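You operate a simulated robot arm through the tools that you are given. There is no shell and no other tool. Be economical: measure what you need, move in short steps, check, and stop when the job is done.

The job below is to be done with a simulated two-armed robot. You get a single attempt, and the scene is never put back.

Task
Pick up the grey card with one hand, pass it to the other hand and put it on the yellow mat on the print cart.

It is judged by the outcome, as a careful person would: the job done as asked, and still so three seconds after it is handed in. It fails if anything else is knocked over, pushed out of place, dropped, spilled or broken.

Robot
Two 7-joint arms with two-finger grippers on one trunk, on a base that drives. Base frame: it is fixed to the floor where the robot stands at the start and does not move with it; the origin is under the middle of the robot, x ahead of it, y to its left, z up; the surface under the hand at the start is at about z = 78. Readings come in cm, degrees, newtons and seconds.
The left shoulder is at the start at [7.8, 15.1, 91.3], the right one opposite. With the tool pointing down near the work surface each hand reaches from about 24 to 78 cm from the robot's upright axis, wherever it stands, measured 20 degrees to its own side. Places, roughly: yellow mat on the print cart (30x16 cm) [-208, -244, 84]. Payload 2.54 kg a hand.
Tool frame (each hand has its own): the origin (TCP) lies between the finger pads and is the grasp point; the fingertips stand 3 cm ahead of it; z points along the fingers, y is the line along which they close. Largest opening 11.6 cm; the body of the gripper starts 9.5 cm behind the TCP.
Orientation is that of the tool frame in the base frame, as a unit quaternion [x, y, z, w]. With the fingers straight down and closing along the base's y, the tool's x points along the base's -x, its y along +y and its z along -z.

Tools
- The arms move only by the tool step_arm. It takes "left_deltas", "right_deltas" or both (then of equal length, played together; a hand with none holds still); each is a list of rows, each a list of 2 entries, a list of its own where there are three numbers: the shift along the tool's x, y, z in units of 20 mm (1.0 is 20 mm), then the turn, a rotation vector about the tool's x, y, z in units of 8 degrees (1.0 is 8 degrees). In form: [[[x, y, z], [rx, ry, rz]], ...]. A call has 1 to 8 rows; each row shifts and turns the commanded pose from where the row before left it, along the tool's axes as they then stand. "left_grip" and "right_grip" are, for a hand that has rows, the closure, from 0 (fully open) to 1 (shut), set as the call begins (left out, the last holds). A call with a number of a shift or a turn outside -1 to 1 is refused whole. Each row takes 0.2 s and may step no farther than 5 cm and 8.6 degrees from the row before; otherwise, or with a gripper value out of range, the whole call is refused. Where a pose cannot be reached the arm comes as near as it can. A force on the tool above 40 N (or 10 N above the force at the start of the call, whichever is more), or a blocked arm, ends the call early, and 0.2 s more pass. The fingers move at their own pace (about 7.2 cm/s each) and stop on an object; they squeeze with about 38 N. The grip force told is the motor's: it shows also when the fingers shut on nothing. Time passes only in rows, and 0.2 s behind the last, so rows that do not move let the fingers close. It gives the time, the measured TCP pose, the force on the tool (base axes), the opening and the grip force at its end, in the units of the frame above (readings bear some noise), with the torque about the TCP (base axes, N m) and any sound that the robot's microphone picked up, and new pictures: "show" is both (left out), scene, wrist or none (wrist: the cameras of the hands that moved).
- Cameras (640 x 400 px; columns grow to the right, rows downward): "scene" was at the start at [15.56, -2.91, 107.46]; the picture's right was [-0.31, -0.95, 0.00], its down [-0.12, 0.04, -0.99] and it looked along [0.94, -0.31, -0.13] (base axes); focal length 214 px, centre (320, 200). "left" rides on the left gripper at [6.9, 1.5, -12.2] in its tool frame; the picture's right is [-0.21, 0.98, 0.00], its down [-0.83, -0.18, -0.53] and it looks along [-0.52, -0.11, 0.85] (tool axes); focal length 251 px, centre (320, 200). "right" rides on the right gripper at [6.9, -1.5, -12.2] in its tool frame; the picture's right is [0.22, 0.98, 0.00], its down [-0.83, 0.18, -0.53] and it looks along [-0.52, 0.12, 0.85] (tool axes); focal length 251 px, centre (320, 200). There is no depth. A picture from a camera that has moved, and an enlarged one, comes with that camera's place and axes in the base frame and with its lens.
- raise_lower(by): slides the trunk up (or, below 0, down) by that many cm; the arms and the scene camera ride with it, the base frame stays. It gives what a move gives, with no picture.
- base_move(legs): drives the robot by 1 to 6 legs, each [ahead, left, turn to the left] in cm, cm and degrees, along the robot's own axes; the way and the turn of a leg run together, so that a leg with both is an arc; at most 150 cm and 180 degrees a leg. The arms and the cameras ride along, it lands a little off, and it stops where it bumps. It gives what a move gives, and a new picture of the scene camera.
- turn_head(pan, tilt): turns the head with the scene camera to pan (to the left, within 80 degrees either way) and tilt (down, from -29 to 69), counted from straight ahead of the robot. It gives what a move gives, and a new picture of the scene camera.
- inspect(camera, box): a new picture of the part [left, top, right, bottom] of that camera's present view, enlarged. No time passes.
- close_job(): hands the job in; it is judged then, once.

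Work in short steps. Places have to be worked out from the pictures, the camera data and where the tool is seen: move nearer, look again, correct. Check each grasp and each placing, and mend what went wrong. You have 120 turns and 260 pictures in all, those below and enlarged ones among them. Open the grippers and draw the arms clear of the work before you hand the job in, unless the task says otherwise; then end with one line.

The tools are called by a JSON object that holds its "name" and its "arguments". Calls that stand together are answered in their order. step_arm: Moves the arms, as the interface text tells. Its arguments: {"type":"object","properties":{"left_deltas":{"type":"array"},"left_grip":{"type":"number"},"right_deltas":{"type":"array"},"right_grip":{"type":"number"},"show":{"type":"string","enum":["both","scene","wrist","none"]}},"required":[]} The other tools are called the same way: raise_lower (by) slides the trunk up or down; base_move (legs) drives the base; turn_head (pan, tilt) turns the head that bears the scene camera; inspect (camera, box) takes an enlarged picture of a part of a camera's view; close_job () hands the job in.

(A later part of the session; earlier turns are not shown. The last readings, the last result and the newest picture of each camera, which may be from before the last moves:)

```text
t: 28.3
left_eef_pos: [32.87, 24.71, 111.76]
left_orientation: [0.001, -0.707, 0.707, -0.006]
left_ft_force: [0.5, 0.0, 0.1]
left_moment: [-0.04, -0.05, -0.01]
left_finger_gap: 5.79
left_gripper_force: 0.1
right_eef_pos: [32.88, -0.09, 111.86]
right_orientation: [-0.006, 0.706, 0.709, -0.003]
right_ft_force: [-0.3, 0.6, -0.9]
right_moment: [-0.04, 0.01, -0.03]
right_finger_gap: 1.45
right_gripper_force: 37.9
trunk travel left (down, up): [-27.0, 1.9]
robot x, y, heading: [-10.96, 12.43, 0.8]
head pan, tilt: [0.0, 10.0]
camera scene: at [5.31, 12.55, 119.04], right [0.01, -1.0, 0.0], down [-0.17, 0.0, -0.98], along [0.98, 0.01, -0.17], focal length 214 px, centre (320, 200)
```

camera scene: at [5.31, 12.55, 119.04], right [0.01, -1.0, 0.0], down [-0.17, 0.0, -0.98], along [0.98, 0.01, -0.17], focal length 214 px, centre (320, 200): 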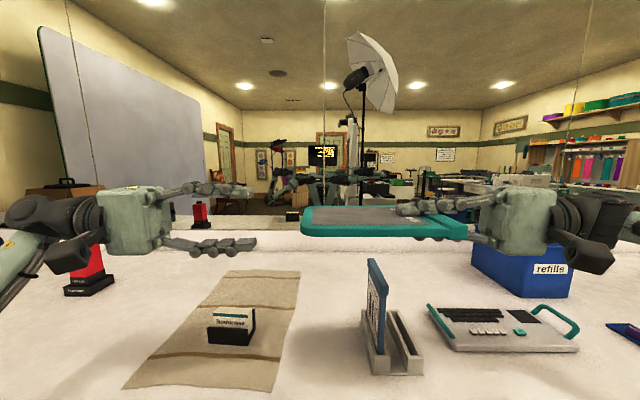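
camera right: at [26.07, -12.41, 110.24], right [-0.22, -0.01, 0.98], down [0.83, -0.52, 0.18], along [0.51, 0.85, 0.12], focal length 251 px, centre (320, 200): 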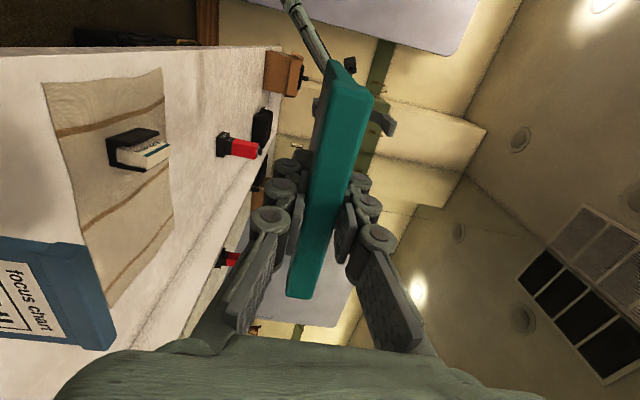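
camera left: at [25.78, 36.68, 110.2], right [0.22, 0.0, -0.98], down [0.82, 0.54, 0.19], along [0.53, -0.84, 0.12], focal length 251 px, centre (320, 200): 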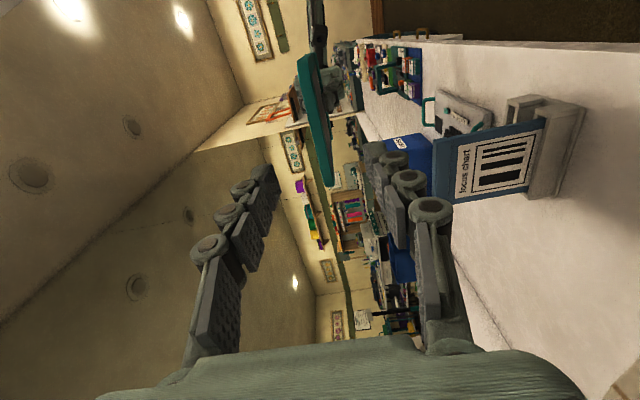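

The card's free end is at about y 14 and its height matches the left tool. I slide the left fingers over it to TCP y ≈ 11.2.

{"name": "step_arm", "arguments": {"left_deltas": [[[0, 0, 0.96], [0, 0, 0]], [[0, 0, 0.96], [0, 0, 0]], [[0, 0, 0.96], [0, 0, 0]], [[0, 0, 0.96], [0, 0, 0]], [[0, 0, 0.96], [0, 0, 0]], [[0, 0, 0.96], [0, 0, 0]], [[0, 0, 0.96], [0, 0, 0]]]}}

{"name": "inspect", "arguments": {"camera": "scene", "box": [160, 140, 480, 300]}}

```text
t: 29.9
left_eef_pos: [33.15, 11.14, 111.88]
left_orientation: [0.001, -0.706, 0.708, -0.005]
left_ft_force: [-1.1, 0.1, 0.7]
left_moment: [0.0, -0.01, 0.0]
left_finger_gap: 5.8
left_gripper_force: 0.0
right_eef_pos: [32.93, -0.06, 111.94]
right_orientation: [-0.007, 0.705, 0.709, -0.003]
right_ft_force: [0.8, -0.2, -1.7]
right_moment: [-0.06, 0.01, -0.03]
right_finger_gap: 1.46
right_gripper_force: 38.5
trunk travel left (down, up): [-27.0, 1.9]
robot x, y, heading: [-10.87, 12.61, 0.6]
head pan, tilt: [0.0, 10.0]
camera scene: at [5.31, 12.54, 119.04], right [0.01, -1.0, 0.0], down [-0.17, 0.0, -0.98], along [0.98, 0.01, -0.17], focal length 214 px, centre (320, 200)
camera left: at [25.99, 23.18, 110.32], right [0.22, 0.0, -0.98], down [0.82, 0.54, 0.19], along [0.53, -0.84, 0.12], focal length 251 px, centre (320, 200)
```

scene: 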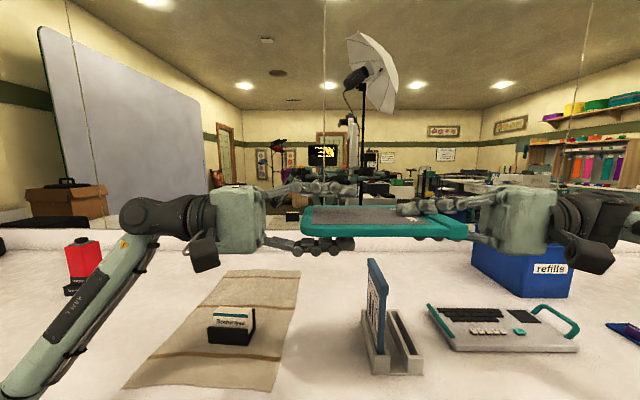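
left: 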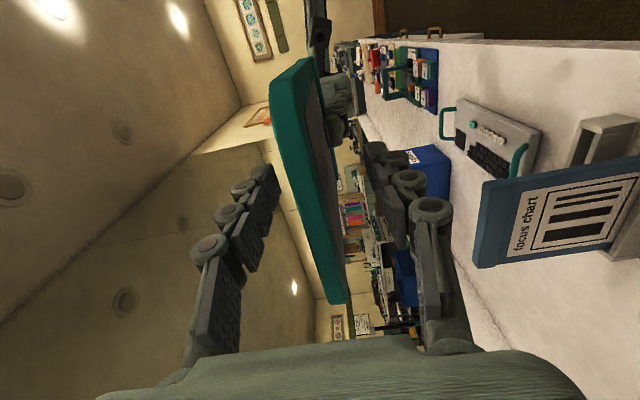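

```text
2.00 times, centred on (320, 220) of scene
camera zoom: at [5.31, 12.54, 119.04], right [0.01, -1.0, 0.0], down [-0.17, 0.0, -0.98], along [0.98, 0.01, -0.17], focal length 429 px, centre (320, 160)
```

zoom: 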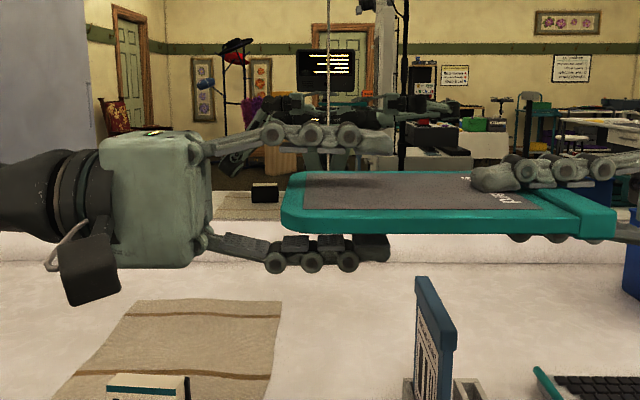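

The left fingers straddle the card with even clearance, so I close the left gripper.

{"name": "step_arm", "arguments": {"left_deltas": [[[0, 0, 0], [0, 0, 0]], [[0, 0, 0], [0, 0, 0]], [[0, 0, 0], [0, 0, 0]], [[0, 0, 0], [0, 0, 0]], [[0, 0, 0], [0, 0, 0]]], "left_grip": 1}}

{"name": "inspect", "arguments": {"camera": "scene", "box": [160, 140, 480, 300]}}

```text
t: 31.1
left_eef_pos: [33.03, 11.12, 111.95]
left_orientation: [0.0, -0.706, 0.708, -0.006]
left_ft_force: [0.5, -4.1, 1.0]
left_moment: [-0.05, 0.04, 0.11]
left_finger_gap: 0.92
left_gripper_force: 37.0
right_eef_pos: [32.93, -0.11, 111.83]
right_orientation: [-0.007, 0.705, 0.709, -0.003]
right_ft_force: [0.4, 3.7, -1.7]
right_moment: [-0.18, -0.04, -0.16]
right_finger_gap: 1.46
right_gripper_force: 38.1
trunk travel left (down, up): [-27.0, 1.9]
robot x, y, heading: [-10.88, 12.11, 0.6]
head pan, tilt: [0.0, 10.0]
camera scene: at [5.31, 12.55, 119.04], right [0.01, -1.0, 0.0], down [-0.17, 0.0, -0.98], along [0.98, 0.01, -0.17], focal length 214 px, centre (320, 200)
camera left: at [25.99, 23.2, 110.32], right [0.22, 0.0, -0.98], down [0.82, 0.54, 0.19], along [0.53, -0.84, 0.12], focal length 251 px, centre (320, 200)
```

scene: 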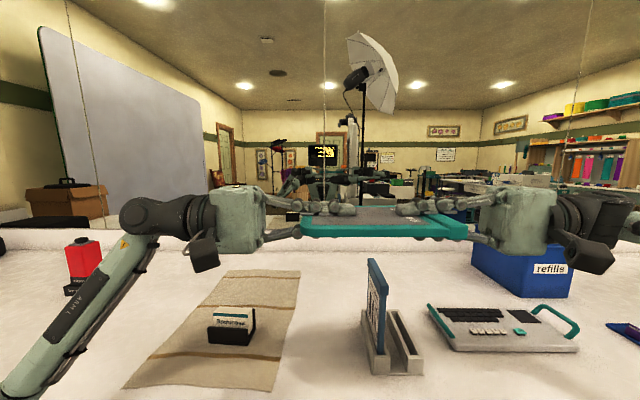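
left: 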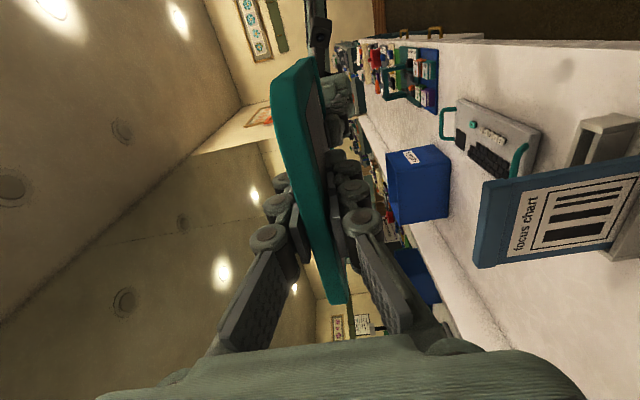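

```text
2.00 times, centred on (320, 220) of scene
camera zoom: at [5.31, 12.55, 119.04], right [0.01, -1.0, 0.0], down [-0.17, 0.0, -0.98], along [0.98, 0.01, -0.17], focal length 429 px, centre (320, 160)
```

zoom: 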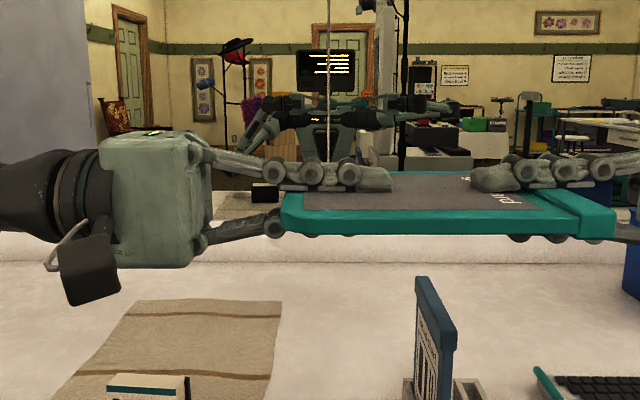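

The left hand holds the plate at a 0.92 cm opening. I open the right hand and draw it back.

{"name": "step_arm", "arguments": {"right_deltas": [[[0, 0, 0], [0, 0, 0]], [[0, 0, 0], [0, 0, 0]], [[0, 0, -0.5], [0, 0, 0]], [[0, 0, -1], [0, 0, 0]], [[0, 0, -1], [0, 0, 0]], [[0, 0, -1], [0, 0, 0]], [[0, 0, -1], [0, 0, 0]]], "right_grip": 0.4, "show": "scene"}}

```text
t: 32.7
left_eef_pos: [33.16, 11.08, 111.91]
left_orientation: [0.001, -0.707, 0.708, -0.005]
left_ft_force: [-0.8, 1.2, -0.7]
left_moment: [0.08, -0.01, -0.03]
left_finger_gap: 0.9
left_gripper_force: 37.0
right_eef_pos: [33.11, -9.09, 111.9]
right_orientation: [-0.007, 0.706, 0.709, -0.002]
right_ft_force: [-0.5, -0.2, 0.5]
right_moment: [-0.01, 0.0, 0.02]
right_finger_gap: 6.97
right_gripper_force: 0.1
trunk travel left (down, up): [-27.0, 1.9]
robot x, y, heading: [-10.78, 12.22, 0.6]
head pan, tilt: [0.0, 10.0]
camera scene: at [5.3, 12.54, 119.04], right [0.01, -1.0, 0.0], down [-0.17, 0.0, -0.98], along [0.98, 0.01, -0.17], focal length 214 px, centre (320, 200)
```

scene: 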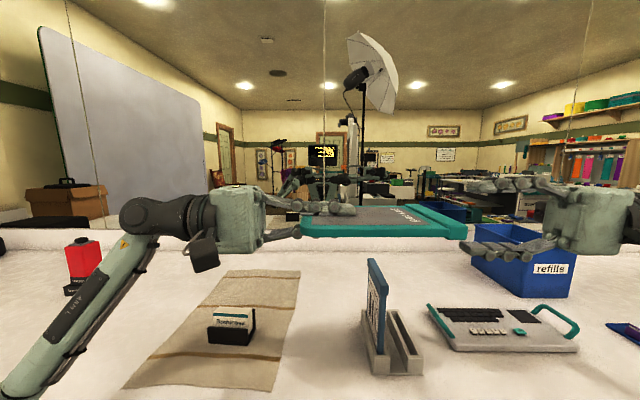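

The card is now held by the left hand alone. I move the right hand away and turn it back down so it is compact for driving.

{"name": "step_arm", "arguments": {"right_deltas": [[[0, 0, -1], [0, 0, 0]], [[0, 0, -1], [0, 0, 0]], [[0, 0, -1], [0, 0, 0]], [[0, 0, 0], [1, 0, 0]], [[0, 0, 0], [1, 0, 0]], [[0, 0, 0], [1, 0, 0]], [[0, 0, 0], [1, 0, 0]], [[0, 0, 0], [1, 0, 0]]], "show": "none"}}

{"name": "step_arm", "arguments": {"right_deltas": [[[0, 0, 0], [1, 0, 0]], [[0, 0, 0], [1, 0, 0]], [[0, 0, 0], [1, 0, 0]], [[0, 0, 0], [1, 0, 0]], [[0, 0, 0], [1, 0, 0]], [[0, 0, 0], [1, 0, 0]], [[0, 0, 0], [0.25, 0, 0]]], "show": "none"}}

{"name": "turn_head", "arguments": {"pan": -80, "tilt": 40}}

{"name": "turn_head", "arguments": {"pan": 80, "tilt": 40}}

```text
t: 34.5
left_eef_pos: [33.01, 11.29, 112.02]
left_orientation: [0.001, -0.707, 0.707, -0.006]
left_ft_force: [0.1, -0.4, 0.1]
left_moment: [0.06, -0.01, 0.01]
left_finger_gap: 0.89
left_gripper_force: 36.8
right_eef_pos: [33.24, -15.11, 111.98]
right_orientation: [-0.007, 0.906, 0.422, -0.001]
right_ft_force: [0.2, -0.1, 0.3]
right_moment: [0.01, 0.0, 0.0]
right_finger_gap: 6.96
right_gripper_force: 0.1
trunk travel left (down, up): [-27.0, 1.9]
robot x, y, heading: [-10.46, 12.49, 1.1]
head pan, tilt: [0.0, 10.0]
```

```text
t: 36.1
left_eef_pos: [33.05, 11.03, 111.87]
left_orientation: [0.002, -0.707, 0.707, -0.005]
left_ft_force: [-0.1, -1.1, 0.0]
left_moment: [0.11, -0.02, -0.03]
left_finger_gap: 0.89
left_gripper_force: 36.8
right_eef_pos: [33.16, -15.13, 111.82]
right_orientation: [-0.008, 1.0, 0.002, 0.003]
right_ft_force: [-0.4, 0.2, 0.0]
right_moment: [-0.03, 0.0, -0.01]
right_finger_gap: 6.95
right_gripper_force: 0.0
trunk travel left (down, up): [-27.0, 1.9]
robot x, y, heading: [-10.72, 12.45, 0.8]
head pan, tilt: [0.0, 10.0]
```

```text
t: 37.6
left_eef_pos: [33.07, 11.13, 111.8]
left_orientation: [0.0, -0.706, 0.709, -0.006]
left_ft_force: [-0.5, 0.5, -1.0]
left_moment: [0.05, -0.05, 0.0]
left_finger_gap: 0.88
left_gripper_force: 37.1
right_eef_pos: [33.1, -15.17, 111.82]
right_orientation: [-0.006, 1.0, 0.003, 0.002]
right_ft_force: [-0.3, -0.3, -0.1]
right_moment: [-0.01, -0.02, -0.02]
right_finger_gap: 6.95
right_gripper_force: 0.0
trunk travel left (down, up): [-27.0, 1.9]
robot x, y, heading: [-10.65, 12.06, 0.8]
head pan, tilt: [-80.0, 40.0]
camera scene: at [-2.4, 4.08, 114.27], right [-0.98, -0.19, 0.0], down [-0.12, 0.63, -0.77], along [0.14, -0.75, -0.64], focal length 214 px, centre (320, 200)
```

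scene: 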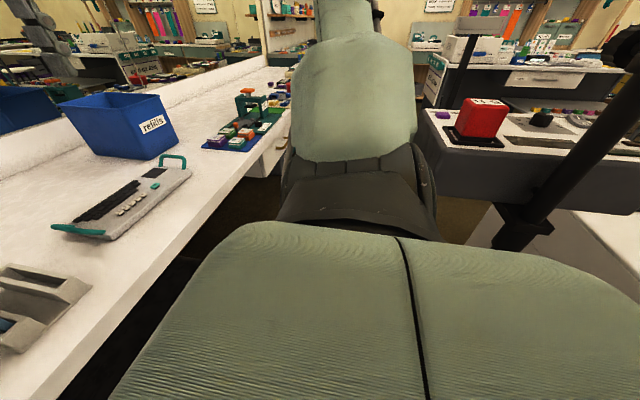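

```text
t: 40.1
left_eef_pos: [33.0, 11.13, 111.81]
left_orientation: [0.001, -0.707, 0.707, -0.006]
left_ft_force: [-0.1, -0.2, -0.5]
left_moment: [0.06, 0.04, -0.01]
left_finger_gap: 0.92
left_gripper_force: 36.4
right_eef_pos: [33.2, -14.99, 111.89]
right_orientation: [-0.007, 1.0, 0.003, 0.003]
right_ft_force: [0.0, -0.4, 0.0]
right_moment: [0.01, 0.0, 0.02]
right_finger_gap: 6.96
right_gripper_force: 0.1
trunk travel left (down, up): [-27.0, 1.9]
robot x, y, heading: [-10.85, 12.7, 0.5]
head pan, tilt: [80.0, 40.0]
camera scene: at [-2.62, 20.82, 114.27], right [0.99, -0.16, 0.0], down [-0.1, -0.63, -0.77], along [0.12, 0.76, -0.64], focal length 214 px, centre (320, 200)
```

scene: 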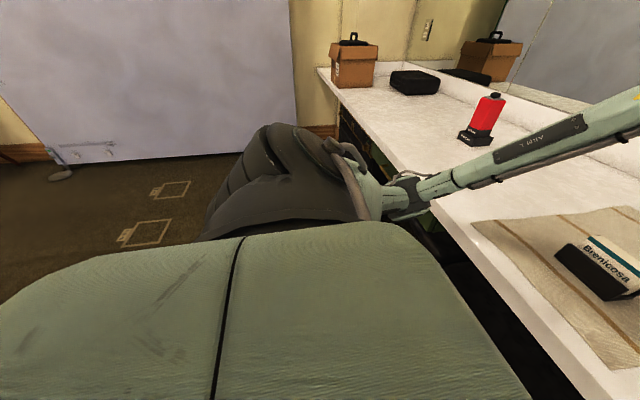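

The left side is clear floor, so I shift 45 cm left, away from the light stand, and look back to the right.

{"name": "base_move", "arguments": {"legs": [[1, 0, 0], [0, 45, 0]]}}

{"name": "turn_head", "arguments": {"pan": -80, "tilt": 25}}

```text
t: 45.4
left_eef_pos: [33.29, 57.14, 111.91]
left_orientation: [0.004, -0.706, 0.708, -0.009]
left_ft_force: [-0.5, 0.1, 0.5]
left_moment: [0.06, -0.03, 0.0]
left_finger_gap: 0.88
left_gripper_force: 36.4
right_eef_pos: [33.59, 30.93, 111.84]
right_orientation: [-0.012, 1.0, 0.002, 0.002]
right_ft_force: [-0.2, 0.0, -0.2]
right_moment: [0.03, 0.02, 0.01]
right_finger_gap: 6.97
right_gripper_force: 0.0
trunk travel left (down, up): [-27.0, 1.9]
robot x, y, heading: [-10.63, 58.24, 1.4]
head pan, tilt: [80.0, 40.0]
camera scene: at [-2.53, 66.52, 114.27], right [0.99, -0.15, 0.0], down [-0.1, -0.64, -0.77], along [0.12, 0.76, -0.64], focal length 214 px, centre (320, 200)
```

scene: 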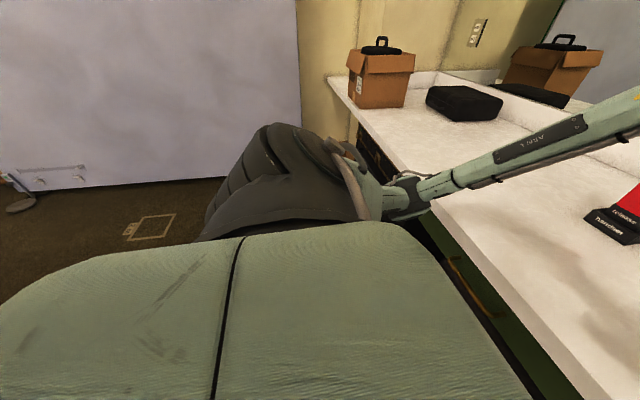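

```text
t: 47.8
left_eef_pos: [33.23, 57.13, 111.84]
left_orientation: [0.005, -0.707, 0.707, -0.01]
left_ft_force: [-0.8, -0.1, 0.1]
left_moment: [0.06, 0.0, 0.0]
left_finger_gap: 0.91
left_gripper_force: 36.3
right_eef_pos: [33.64, 31.01, 111.78]
right_orientation: [-0.012, 1.0, 0.003, 0.002]
right_ft_force: [0.4, 0.1, 0.9]
right_moment: [0.03, -0.01, 0.0]
right_finger_gap: 6.96
right_gripper_force: 0.0
trunk travel left (down, up): [-27.0, 1.9]
robot x, y, heading: [-10.32, 57.91, 1.2]
head pan, tilt: [-80.0, 25.0]
camera scene: at [-2.0, 49.07, 116.6], right [-0.98, -0.2, 0.0], down [-0.08, 0.41, -0.91], along [0.18, -0.89, -0.42], focal length 214 px, centre (320, 200)
```

scene: 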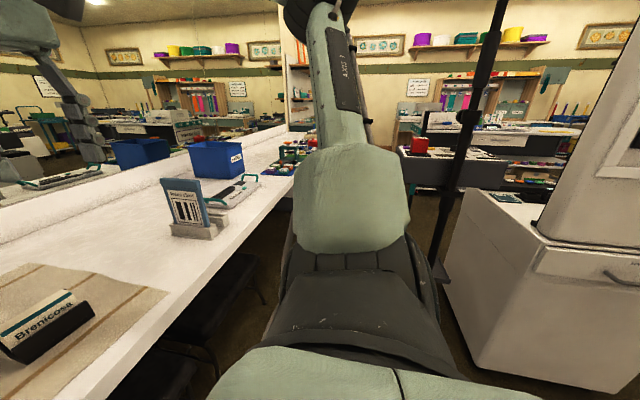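

On the right I see a white cabinet and the light stand. It is about 90 cm to both, so I turn right in place and look toward the cart.

{"name": "base_move", "arguments": {"legs": [[-8, 5, 0], [0, 0, -100]]}}

{"name": "turn_head", "arguments": {"pan": -15, "tilt": 22}}

```text
t: 53.3
left_eef_pos: [-26.33, 19.55, 111.85]
left_orientation: [0.535, 0.462, -0.467, -0.531]
left_ft_force: [0.0, -1.0, -1.0]
left_moment: [-0.01, -0.08, 0.02]
left_finger_gap: 0.9
left_gripper_force: 36.8
right_eef_pos: [-52.41, 23.28, 111.76]
right_orientation: [0.752, 0.66, 0.0, 0.004]
right_ft_force: [-0.5, 0.1, 0.6]
right_moment: [0.01, 0.03, 0.03]
right_finger_gap: 6.97
right_gripper_force: 0.0
trunk travel left (down, up): [-27.0, 1.9]
robot x, y, heading: [-18.73, 62.71, -98.0]
head pan, tilt: [-80.0, 25.0]
camera scene: at [-28.85, 55.59, 116.6], right [-0.04, 1.0, 0.0], down [0.42, 0.02, -0.91], along [-0.91, -0.04, -0.42], focal length 214 px, centre (320, 200)
```

scene: 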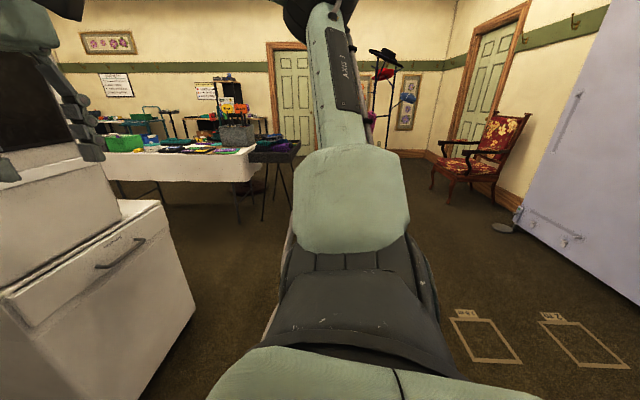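

```text
t: 54.6
left_eef_pos: [-26.19, 19.51, 111.73]
left_orientation: [0.534, 0.463, -0.467, -0.532]
left_ft_force: [0.7, 0.1, 0.6]
left_moment: [-0.03, -0.07, 0.01]
left_finger_gap: 0.9
left_gripper_force: 36.8
right_eef_pos: [-52.22, 23.37, 111.94]
right_orientation: [0.752, 0.659, -0.001, 0.004]
right_ft_force: [0.0, -0.2, 0.8]
right_moment: [-0.02, -0.03, 0.02]
right_finger_gap: 6.97
right_gripper_force: 0.1
trunk travel left (down, up): [-27.0, 1.9]
robot x, y, heading: [-18.73, 62.45, -97.5]
head pan, tilt: [-15.0, 22.0]
camera scene: at [-23.21, 47.41, 117.08], right [-0.92, 0.38, 0.0], down [0.14, 0.35, -0.93], along [-0.36, -0.86, -0.37], focal length 214 px, centre (320, 200)
```

scene: 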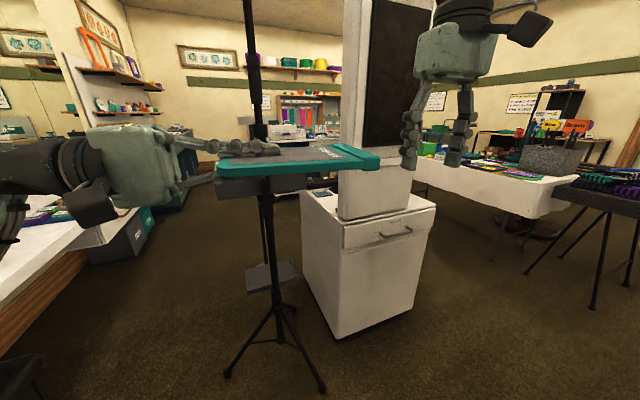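

The floor plan is now clear. The cabinet spans x -62 to -123, and a cloth table starts around x -215, leaving about a 90 cm passage between them. I slide right to line up with the passage and look.

{"name": "base_move", "arguments": {"legs": [[0, -145, 0], [0, 0, 8]]}}

{"name": "turn_head", "arguments": {"pan": 0, "tilt": 25}}

```text
t: 69.1
left_eef_pos: [-161.33, 38.59, 111.91]
left_orientation: [0.504, 0.496, -0.5, -0.501]
left_ft_force: [-0.4, -0.1, -0.1]
left_moment: [-0.03, -0.05, 0.02]
left_finger_gap: 0.89
left_gripper_force: 36.6
right_eef_pos: [-187.54, 38.96, 111.85]
right_orientation: [0.709, 0.706, 0.0, 0.004]
right_ft_force: [0.1, 0.5, 0.6]
right_moment: [0.0, 0.05, 0.04]
right_finger_gap: 6.96
right_gripper_force: 0.1
trunk travel left (down, up): [-27.0, 1.9]
robot x, y, heading: [-159.45, 82.13, -90.3]
head pan, tilt: [-15.0, 22.0]
camera scene: at [-161.85, 66.65, 117.08], right [-0.96, 0.26, 0.0], down [0.1, 0.36, -0.93], along [-0.24, -0.89, -0.37], focal length 214 px, centre (320, 200)
```

scene: 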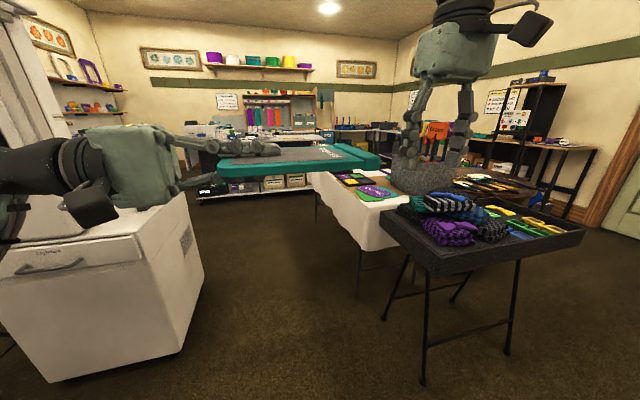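

```text
t: 69.8
left_eef_pos: [-161.29, 38.65, 111.86]
left_orientation: [0.503, 0.496, -0.5, -0.501]
left_ft_force: [0.3, -0.1, -0.2]
left_moment: [0.04, -0.07, -0.03]
left_finger_gap: 0.89
left_gripper_force: 36.7
right_eef_pos: [-187.59, 38.94, 111.8]
right_orientation: [0.708, 0.706, 0.0, 0.003]
right_ft_force: [-0.3, -0.1, 0.1]
right_moment: [0.0, 0.0, 0.01]
right_finger_gap: 6.96
right_gripper_force: 0.0
trunk travel left (down, up): [-27.0, 1.9]
robot x, y, heading: [-158.84, 82.59, -90.3]
head pan, tilt: [0.0, 25.0]
camera scene: at [-159.48, 66.4, 116.6], right [-1.0, 0.01, 0.0], down [0.0, 0.42, -0.91], along [0.0, -0.91, -0.42], focal length 214 px, centre (320, 200)
```

scene: 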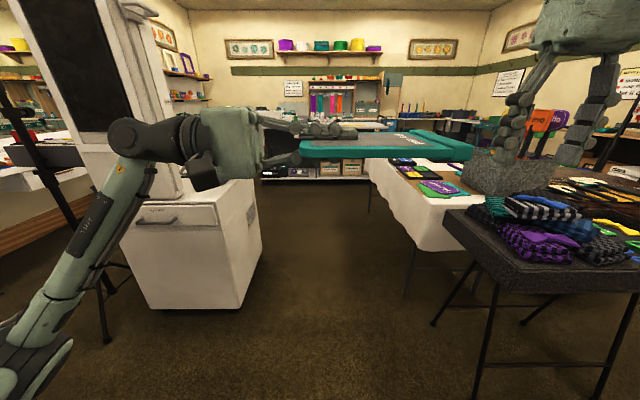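

The aisle is about x -110 to -200. I check how far my right arm sticks out over the table side.

{"name": "turn_head", "arguments": {"pan": -55, "tilt": 35}}

{"name": "turn_head", "arguments": {"pan": 50, "tilt": 35}}

```text
t: 71.1
left_eef_pos: [-161.44, 38.59, 111.77]
left_orientation: [0.504, 0.496, -0.5, -0.501]
left_ft_force: [0.2, 0.8, -0.2]
left_moment: [0.0, -0.06, 0.0]
left_finger_gap: 0.91
left_gripper_force: 36.3
right_eef_pos: [-187.68, 38.97, 111.88]
right_orientation: [0.708, 0.706, 0.0, 0.003]
right_ft_force: [-0.2, -0.9, 0.5]
right_moment: [0.0, 0.0, 0.01]
right_finger_gap: 6.96
right_gripper_force: 0.0
trunk travel left (down, up): [-27.0, 1.9]
robot x, y, heading: [-159.27, 82.44, -90.4]
head pan, tilt: [-55.0, 35.0]
camera scene: at [-166.66, 70.59, 115.03], right [-0.57, 0.82, 0.0], down [0.47, 0.33, -0.82], along [-0.67, -0.47, -0.57], focal length 214 px, centre (320, 200)
```

scene: 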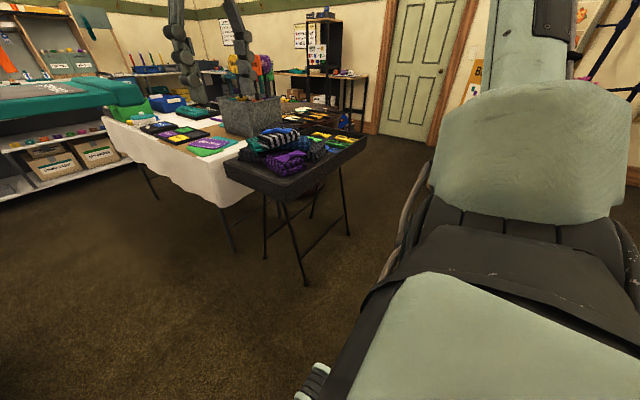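

```text
t: 72.9
left_eef_pos: [-161.3, 38.55, 111.88]
left_orientation: [0.503, 0.496, -0.5, -0.501]
left_ft_force: [0.6, 0.3, 0.3]
left_moment: [0.01, -0.06, -0.02]
left_finger_gap: 0.89
left_gripper_force: 35.8
right_eef_pos: [-187.58, 38.91, 111.83]
right_orientation: [0.708, 0.706, 0.0, 0.003]
right_ft_force: [-0.4, -0.6, 0.8]
right_moment: [0.02, 0.0, 0.0]
right_finger_gap: 6.99
right_gripper_force: 0.0
trunk travel left (down, up): [-27.0, 1.9]
robot x, y, heading: [-159.68, 82.68, -90.5]
head pan, tilt: [50.0, 35.0]
camera scene: at [-152.71, 69.91, 115.02], right [-0.65, -0.76, 0.0], down [-0.44, 0.37, -0.82], along [0.62, -0.53, -0.57], focal length 214 px, centre (320, 200)
```

scene: 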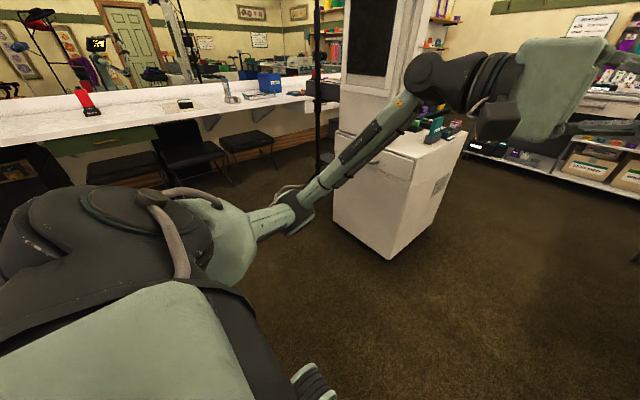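

Both arms leave clearance in the aisle, so I drive ahead in stages.

{"name": "base_move", "arguments": {"legs": [[80, 0, 0]]}}

{"name": "turn_head", "arguments": {"pan": -25, "tilt": 30}}

```text
t: 77.2
left_eef_pos: [-162.36, -40.97, 111.86]
left_orientation: [0.504, 0.494, -0.499, -0.503]
left_ft_force: [0.8, 0.5, -0.4]
left_moment: [-0.03, -0.05, 0.02]
left_finger_gap: 0.9
left_gripper_force: 36.5
right_eef_pos: [-188.53, -40.3, 111.93]
right_orientation: [0.711, 0.703, 0.001, 0.004]
right_ft_force: [-0.5, 0.5, 0.4]
right_moment: [-0.01, 0.02, 0.04]
right_finger_gap: 6.94
right_gripper_force: 0.1
trunk travel left (down, up): [-27.0, 1.9]
robot x, y, heading: [-160.33, 3.04, -90.8]
head pan, tilt: [50.0, 35.0]
camera scene: at [-153.41, -9.64, 115.02], right [-0.65, -0.76, 0.0], down [-0.44, 0.37, -0.82], along [0.62, -0.53, -0.57], focal length 214 px, centre (320, 200)
```

scene: 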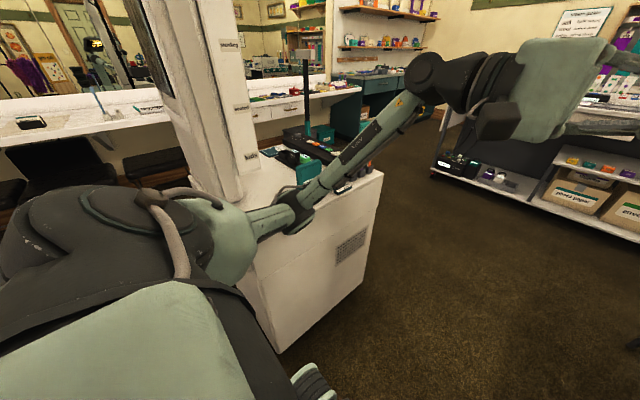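

```text
t: 78.6
left_eef_pos: [-162.28, -40.84, 111.92]
left_orientation: [0.505, 0.494, -0.498, -0.502]
left_ft_force: [0.3, -0.5, -0.7]
left_moment: [0.02, -0.07, -0.01]
left_finger_gap: 0.91
left_gripper_force: 36.4
right_eef_pos: [-188.66, -40.41, 111.89]
right_orientation: [0.711, 0.703, 0.0, 0.004]
right_ft_force: [-0.2, -0.5, 1.4]
right_moment: [0.0, -0.01, 0.03]
right_finger_gap: 6.96
right_gripper_force: 0.1
trunk travel left (down, up): [-27.0, 1.9]
robot x, y, heading: [-160.01, 3.04, -90.5]
head pan, tilt: [-25.0, 30.0]
camera scene: at [-163.99, -12.04, 115.8], right [-0.9, 0.43, 0.0], down [0.22, 0.45, -0.87], along [-0.37, -0.78, -0.5], focal length 214 px, centre (320, 200)
```

scene: 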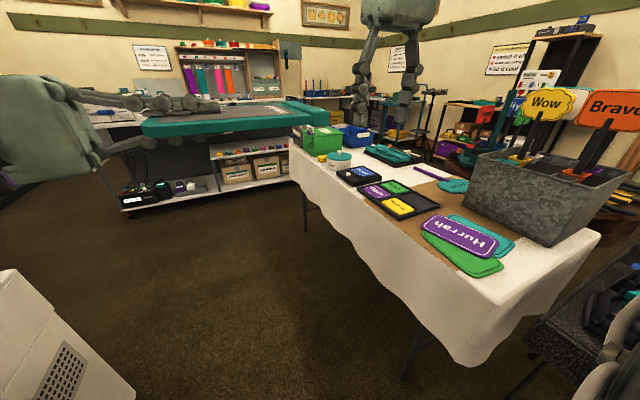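

The cart, with its white top, is ahead beyond the cloth table. I continue ahead 80 cm.

{"name": "base_move", "arguments": {"legs": [[80, 0, 0.5]]}}

{"name": "turn_head", "arguments": {"pan": -25, "tilt": 45}}

```text
t: 82.9
left_eef_pos: [-160.68, -120.84, 111.77]
left_orientation: [-0.497, -0.501, 0.506, 0.496]
left_ft_force: [0.7, -0.6, -0.4]
left_moment: [0.01, -0.02, -0.02]
left_finger_gap: 0.89
left_gripper_force: 36.4
right_eef_pos: [-186.86, -121.18, 111.89]
right_orientation: [0.7, 0.714, 0.0, 0.004]
right_ft_force: [0.2, -0.2, -0.1]
right_moment: [0.02, 0.02, 0.02]
right_finger_gap: 6.97
right_gripper_force: 0.0
trunk travel left (down, up): [-27.0, 1.9]
robot x, y, heading: [-159.3, -77.02, -88.7]
head pan, tilt: [-25.0, 30.0]
camera scene: at [-163.25, -92.17, 115.8], right [-0.91, 0.41, 0.0], down [0.2, 0.46, -0.87], along [-0.35, -0.79, -0.5], focal length 214 px, centre (320, 200)
```

scene: 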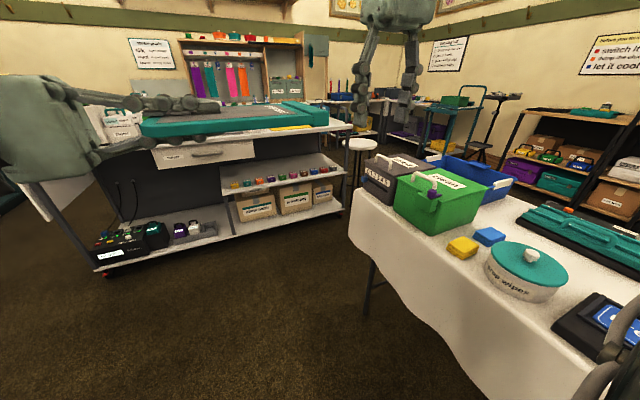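

```text
t: 83.7
left_eef_pos: [-160.65, -120.87, 111.9]
left_orientation: [-0.498, -0.501, 0.506, 0.495]
left_ft_force: [-0.5, -1.2, 0.1]
left_moment: [-0.03, -0.05, 0.0]
left_finger_gap: 0.9
left_gripper_force: 36.7
right_eef_pos: [-186.85, -121.23, 111.86]
right_orientation: [0.7, 0.714, -0.001, 0.004]
right_ft_force: [0.2, -0.4, -0.5]
right_moment: [0.01, 0.01, -0.02]
right_finger_gap: 6.97
right_gripper_force: 0.1
trunk travel left (down, up): [-27.0, 1.9]
robot x, y, heading: [-159.58, -76.93, -88.8]
head pan, tilt: [-25.0, 45.0]
camera scene: at [-162.88, -91.32, 113.55], right [-0.91, 0.41, 0.0], down [0.29, 0.65, -0.71], along [-0.29, -0.65, -0.71], focal length 214 px, centre (320, 200)
```

scene: 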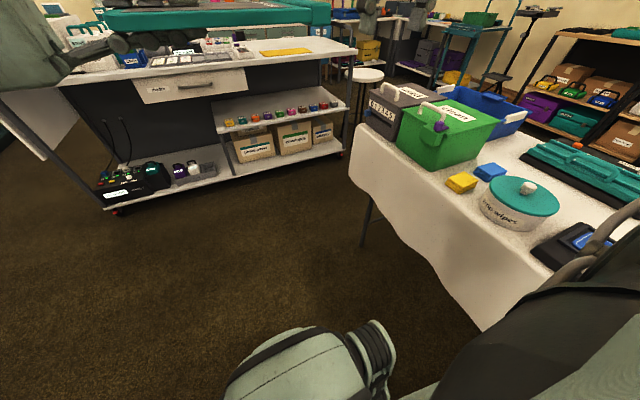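

The mat lies at the front right of the cart, with items to its left. To lay the card flat I want the left hand holding it by its long edge, pointing forward, so I need to re-grip. I move to open floor first.

{"name": "base_move", "arguments": {"legs": [[30, 0, 0], [0, 22, 0]]}}

{"name": "turn_head", "arguments": {"pan": 0, "tilt": 15}}

```text
t: 88.0
left_eef_pos: [-138.51, -149.84, 111.78]
left_orientation: [-0.498, -0.502, 0.506, 0.495]
left_ft_force: [0.0, -0.6, -0.3]
left_moment: [-0.03, -0.08, 0.01]
left_finger_gap: 0.9
left_gripper_force: 36.5
right_eef_pos: [-164.55, -150.19, 111.81]
right_orientation: [0.699, 0.715, -0.001, 0.005]
right_ft_force: [0.7, -0.6, 0.5]
right_moment: [-0.02, -0.01, 0.02]
right_finger_gap: 6.95
right_gripper_force: 0.1
trunk travel left (down, up): [-27.0, 1.9]
robot x, y, heading: [-137.28, -106.14, -89.0]
head pan, tilt: [-25.0, 45.0]
camera scene: at [-140.65, -120.33, 113.54], right [-0.91, 0.4, 0.0], down [0.29, 0.65, -0.71], along [-0.29, -0.65, -0.71], focal length 214 px, centre (320, 200)
```

scene: 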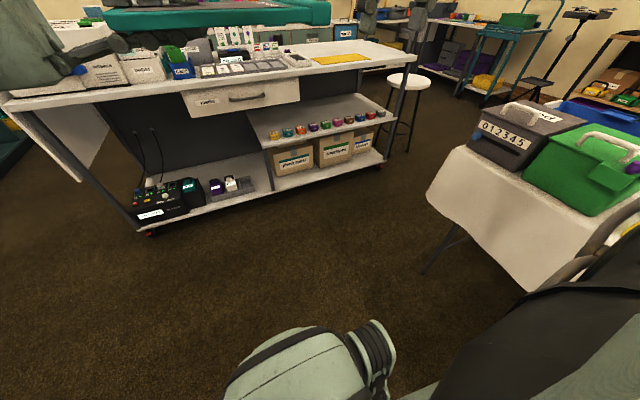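

```text
t: 89.0
left_eef_pos: [-138.41, -149.93, 111.89]
left_orientation: [-0.497, -0.502, 0.506, 0.495]
left_ft_force: [0.4, 0.1, 0.0]
left_moment: [0.0, -0.08, 0.01]
left_finger_gap: 0.91
left_gripper_force: 36.7
right_eef_pos: [-164.67, -150.24, 111.85]
right_orientation: [0.7, 0.714, 0.0, 0.004]
right_ft_force: [-0.4, -0.1, 1.1]
right_moment: [0.02, 0.01, 0.03]
right_finger_gap: 6.96
right_gripper_force: 0.0
trunk travel left (down, up): [-27.0, 1.9]
robot x, y, heading: [-137.47, -105.64, -88.7]
head pan, tilt: [0.0, 15.0]
camera scene: at [-137.2, -122.24, 118.22], right [-1.0, -0.02, 0.0], down [-0.01, 0.26, -0.97], along [0.02, -0.97, -0.26], focal length 214 px, centre (320, 200)
```

scene: 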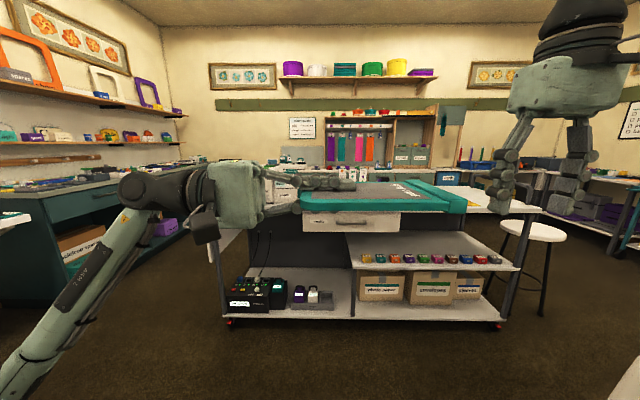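

I turn the right hand back to pointing left, to take hold of the card's head again.

{"name": "step_arm", "arguments": {"right_deltas": [[[0, 0, 0], [-1, 0, 0]], [[0, 0, 0], [-1, 0, 0]], [[0, 0, 0], [-1, 0, 0]], [[0, 0, 0], [-1, 0, 0]], [[0, 0, 0], [-1, 0, 0]], [[0, 0, 0], [-1, 0, 0]], [[0, 0, 0], [-1, 0, 0]], [[0, 0, 0], [-1, 0, 0]]], "show": "none"}}

{"name": "step_arm", "arguments": {"right_deltas": [[[0, 0, 0], [-1, 0, 0]], [[0, 0, 0], [-1, 0, 0]], [[0, 0, 0], [-1, 0, 0]], [[0, 0, 0], [-0.25, 0, 0]], [[0, 0, 1], [0, 0, 0]], [[0, 0, 1], [0, 0, 0]], [[0, 0, 1], [0, 0, 0]]]}}

```text
t: 90.8
left_eef_pos: [-138.47, -149.89, 111.85]
left_orientation: [-0.498, -0.501, 0.506, 0.495]
left_ft_force: [0.3, -0.1, 0.0]
left_moment: [0.02, -0.05, -0.01]
left_finger_gap: 0.91
left_gripper_force: 36.8
right_eef_pos: [-164.55, -150.17, 111.83]
right_orientation: [0.591, 0.606, 0.379, 0.374]
right_ft_force: [0.4, 0.8, -0.4]
right_moment: [0.01, 0.0, -0.03]
right_finger_gap: 6.96
right_gripper_force: 0.0
trunk travel left (down, up): [-27.0, 1.9]
robot x, y, heading: [-137.61, -106.06, -88.9]
head pan, tilt: [0.0, 15.0]
```

```text
t: 92.4
left_eef_pos: [-138.52, -150.02, 111.87]
left_orientation: [-0.497, -0.502, 0.507, 0.494]
left_ft_force: [0.5, 0.3, -0.4]
left_moment: [0.0, -0.05, 0.0]
left_finger_gap: 0.92
left_gripper_force: 36.9
right_eef_pos: [-158.54, -150.02, 112.03]
right_orientation: [0.492, 0.505, 0.505, 0.498]
right_ft_force: [-0.9, -0.5, 0.1]
right_moment: [0.01, -0.01, -0.03]
right_finger_gap: 6.95
right_gripper_force: 0.1
trunk travel left (down, up): [-27.0, 1.9]
robot x, y, heading: [-137.64, -106.3, -89.0]
head pan, tilt: [0.0, 15.0]
camera scene: at [-137.17, -122.23, 118.22], right [-1.0, -0.02, 0.0], down [-0.01, 0.26, -0.97], along [0.02, -0.97, -0.26], focal length 214 px, centre (320, 200)
camera right: at [-171.01, -143.4, 110.39], right [-0.01, 0.22, 0.98], down [-0.52, -0.84, 0.18], along [0.86, -0.5, 0.12], focal length 251 px, centre (320, 200)
```

scene: 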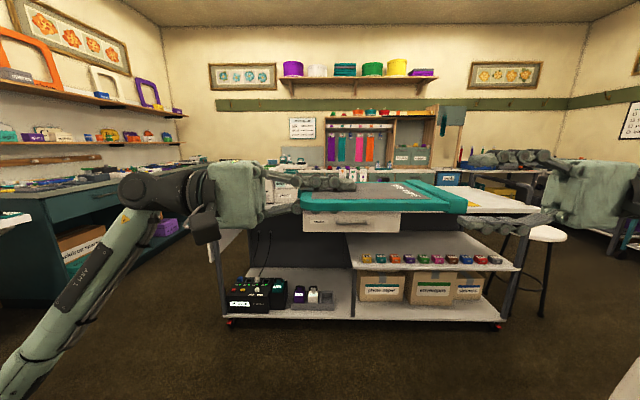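
right: 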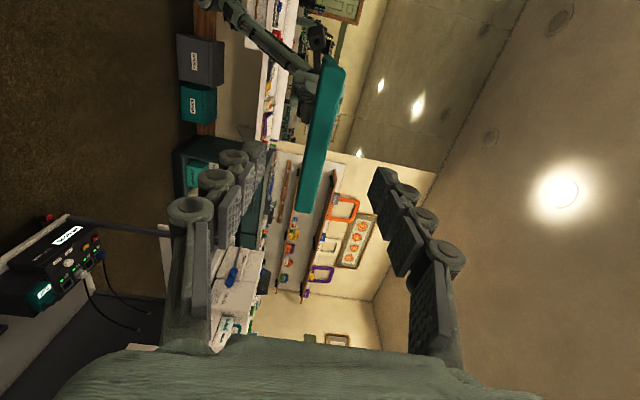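

The right fingers are level with the card. I advance 8.8 cm and close on the head.

{"name": "step_arm", "arguments": {"right_deltas": [[[0, 0, 0.9], [0, 0, 0]], [[0, 0, 0.9], [0, 0, 0]], [[0, 0, 0.9], [0, 0, 0]], [[0, 0, 0.9], [0, 0, 0]], [[0, 0, 0.8], [0, 0, 0]]], "show": "none"}}

{"name": "step_arm", "arguments": {"right_deltas": [[[0, 0, 0], [0, 0, 0]], [[0, 0, 0], [0, 0, 0]], [[0, 0, 0], [0, 0, 0]], [[0, 0, 0], [0, 0, 0]], [[0, 0, 0], [0, 0, 0]]], "right_grip": 1}}

```text
t: 93.6
left_eef_pos: [-138.37, -149.91, 111.9]
left_orientation: [-0.497, -0.501, 0.506, 0.495]
left_ft_force: [-0.6, 0.1, 0.2]
left_moment: [0.03, -0.08, 0.0]
left_finger_gap: 0.91
left_gripper_force: 36.4
right_eef_pos: [-150.03, -149.93, 111.77]
right_orientation: [0.492, 0.505, 0.505, 0.498]
right_ft_force: [0.1, -0.5, 0.8]
right_moment: [-0.01, -0.01, -0.03]
right_finger_gap: 6.97
right_gripper_force: 0.1
trunk travel left (down, up): [-27.0, 1.9]
robot x, y, heading: [-137.55, -105.95, -88.8]
head pan, tilt: [0.0, 15.0]
```

```text
t: 94.8
left_eef_pos: [-138.44, -149.88, 111.94]
left_orientation: [-0.497, -0.502, 0.506, 0.495]
left_ft_force: [-3.8, -0.1, -0.1]
left_moment: [0.0, -0.04, 0.15]
left_finger_gap: 0.9
left_gripper_force: 37.0
right_eef_pos: [-149.86, -149.85, 111.97]
right_orientation: [0.492, 0.506, 0.505, 0.497]
right_ft_force: [3.1, -0.2, 0.5]
right_moment: [-0.03, -0.01, -0.11]
right_finger_gap: 1.44
right_gripper_force: 37.8
trunk travel left (down, up): [-27.0, 1.9]
robot x, y, heading: [-137.49, -106.09, -88.9]
head pan, tilt: [0.0, 15.0]
camera scene: at [-137.19, -122.23, 118.22], right [-1.0, -0.02, 0.0], down [-0.01, 0.26, -0.97], along [0.02, -0.97, -0.26], focal length 214 px, centre (320, 200)
camera right: at [-162.43, -143.26, 110.2], right [-0.01, 0.22, 0.98], down [-0.52, -0.84, 0.18], along [0.86, -0.5, 0.12], focal length 251 px, centre (320, 200)
```

scene: 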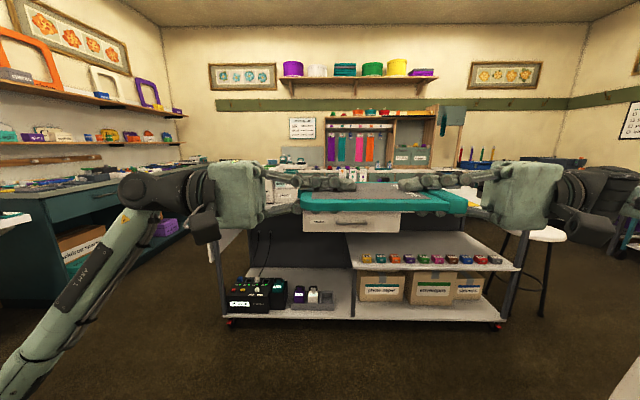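
right: 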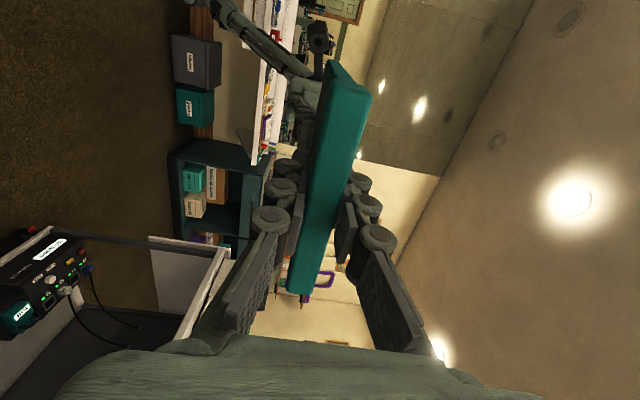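

The right hand has the head again at 1.44 cm. I open the left and back it off.

{"name": "step_arm", "arguments": {"left_deltas": [[[0, 0, 0], [0, 0, 0]], [[0, 0, 0], [0, 0, 0]], [[0, 0, -1], [0, 0, 0]], [[0, 0, -1], [0, 0, 0]], [[0, 0, -1], [0, 0, 0]], [[0, 0, -1], [0, 0, 0]], [[0, 0, -1], [0, 0, 0]], [[0, 0, -1], [0, 0, 0]]], "left_grip": 0.5, "show": "none"}}

{"name": "step_arm", "arguments": {"left_deltas": [[[0, 0, -1], [0, 0, 0]], [[0, 0, -1], [0, 0, 0]], [[0, 0, 0], [0, 1, 0]], [[0, 0, 0], [0, 1, 0]], [[0, 0, 0], [0, 1, 0]], [[0, 0, 0], [0, 1, 0]], [[0, 0, 0], [0, 1, 0]]], "right_deltas": [[[-1, 0, 0], [0, 0, 0]], [[-1, 0, 0], [0, 0, 0]], [[-1, 0, 0], [0, 0, 0]], [[-1, 0, 0], [0, 0, 0]], [[-1, 0, 0], [0, 0, 0]], [[-1, 0, 0], [0, 0, 0]], [[-1, 0, 0], [0, 0, 0]]], "show": "scene"}}

```text
t: 96.6
left_eef_pos: [-126.32, -149.82, 111.78]
left_orientation: [-0.498, -0.502, 0.505, 0.496]
left_ft_force: [0.1, -0.2, -0.2]
left_moment: [0.01, 0.01, 0.0]
left_finger_gap: 5.8
left_gripper_force: 0.1
right_eef_pos: [-150.02, -149.97, 111.9]
right_orientation: [0.492, 0.506, 0.504, 0.498]
right_ft_force: [0.0, 0.1, 0.3]
right_moment: [-0.02, 0.06, -0.02]
right_finger_gap: 1.46
right_gripper_force: 37.7
trunk travel left (down, up): [-27.0, 1.9]
robot x, y, heading: [-137.54, -106.01, -89.0]
head pan, tilt: [0.0, 15.0]
```

```text
t: 98.2
left_eef_pos: [-122.37, -149.74, 111.8]
left_orientation: [0.641, 0.301, -0.305, -0.637]
left_ft_force: [-0.3, -0.7, -0.3]
left_moment: [-0.01, -0.01, -0.01]
left_finger_gap: 5.8
left_gripper_force: 0.0
right_eef_pos: [-149.91, -162.87, 114.82]
right_orientation: [0.496, 0.505, 0.504, 0.495]
right_ft_force: [0.3, 0.1, -1.4]
right_moment: [-0.03, 0.04, -0.02]
right_finger_gap: 1.47
right_gripper_force: 38.4
right hand out of reach, approached as far as the arm can: row 3, 4, 5, 6, 7
trunk travel left (down, up): [-27.0, 1.9]
robot x, y, heading: [-137.78, -106.06, -89.1]
head pan, tilt: [0.0, 15.0]
camera scene: at [-137.21, -122.27, 118.21], right [-1.0, -0.02, 0.0], down [-0.01, 0.26, -0.97], along [0.02, -0.97, -0.26], focal length 214 px, centre (320, 200)
```

scene: 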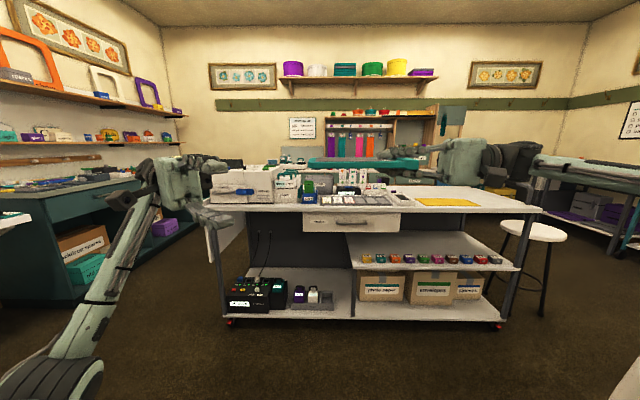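

I turned the left hand the wrong way, so I reverse it towards forward. I also bring the right hand back slightly inside its reach.

{"name": "step_arm", "arguments": {"left_deltas": [[[0, 0, 0], [0, -1, 0]], [[0, 0, 0], [0, -1, 0]], [[0, 0, 0], [0, -1, 0]], [[0, 0, 0], [0, -1, 0]], [[0, 0, 0], [0, -1, 0]], [[0, 0, 0], [0, -1, 0]], [[0, 0, 0], [0, -1, 0]], [[0, 0, 0], [0, -1, 0]]], "right_deltas": [[[0.5, 0, 0], [0, 0, 0]], [[0.5, 0, 0], [0, 0, 0]], [[0.5, 0, 0], [0, 0, 0]], [[0, 0, 0], [0, 0, 0]], [[0, 0, 0], [0, 0, 0]], [[0, 0, 0], [0, 0, 0]], [[0, 0, 0], [0, 0, 0]], [[0, 0, 0], [0, 0, 0]]], "show": "none"}}

{"name": "step_arm", "arguments": {"left_deltas": [[[0, 0, 0], [0, -1, 0]], [[0, 0, 0], [0, -1, 0]], [[0, 0, 0], [0, -1, 0]], [[0, 0, 0], [0, -1, 0]], [[0, 0, 0], [0, -1, 0]], [[0, 0, 0], [0, -1, 0]], [[0, 0, 0], [0, -1, 0]], [[0, 0, 0], [0, -1, 0]]]}}

```text
t: 100.0
left_eef_pos: [-122.36, -149.67, 111.86]
left_orientation: [-0.381, -0.594, 0.599, 0.38]
left_ft_force: [-0.3, 1.0, -0.1]
left_moment: [0.01, 0.0, -0.03]
left_finger_gap: 5.77
left_gripper_force: 0.0
right_eef_pos: [-150.07, -159.81, 115.03]
right_orientation: [0.491, 0.505, 0.505, 0.498]
right_ft_force: [0.7, -0.2, -0.4]
right_moment: [0.02, 0.09, 0.03]
right_finger_gap: 1.45
right_gripper_force: 38.3
trunk travel left (down, up): [-27.0, 1.9]
robot x, y, heading: [-137.44, -105.78, -89.2]
head pan, tilt: [0.0, 15.0]
```

```text
t: 101.8
left_eef_pos: [-119.25, -158.45, 116.37]
left_orientation: [-0.005, -0.705, 0.71, 0.006]
left_ft_force: [-1.1, -0.8, 0.6]
left_moment: [-0.02, 0.03, 0.03]
left_finger_gap: 5.82
left_gripper_force: 0.0
left hand out of reach, approached as far as the arm can: row 3, 4, 5, 6, 7
right_eef_pos: [-150.1, -159.78, 114.95]
right_orientation: [0.492, 0.506, 0.505, 0.497]
right_ft_force: [-0.1, -1.1, -1.0]
right_moment: [-0.03, 0.05, 0.0]
right_finger_gap: 1.44
right_gripper_force: 37.5
trunk travel left (down, up): [-27.0, 1.9]
robot x, y, heading: [-137.28, -106.21, -88.6]
head pan, tilt: [0.0, 15.0]
camera scene: at [-137.22, -122.25, 118.22], right [-1.0, -0.02, 0.0], down [0.0, 0.26, -0.97], along [0.02, -0.97, -0.26], focal length 214 px, centre (320, 200)
camera left: at [-126.2, -146.2, 114.82], right [0.21, -0.01, -0.98], down [0.83, 0.52, 0.18], along [0.51, -0.85, 0.12], focal length 251 px, centre (320, 200)
```

scene: 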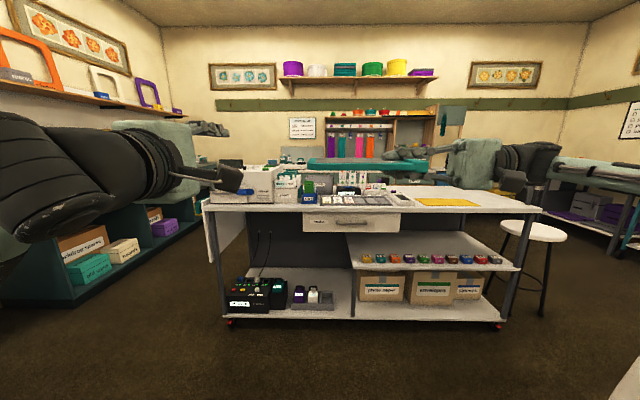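
left: 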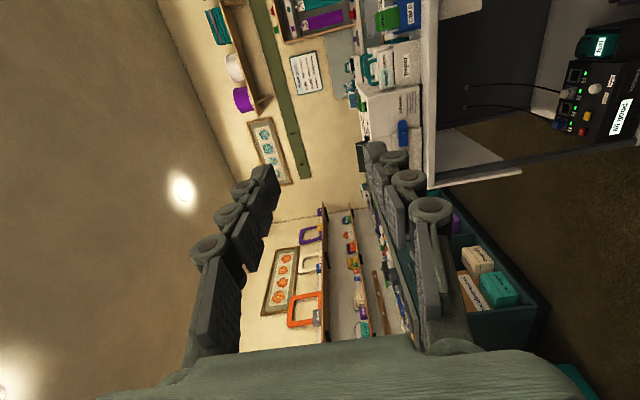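

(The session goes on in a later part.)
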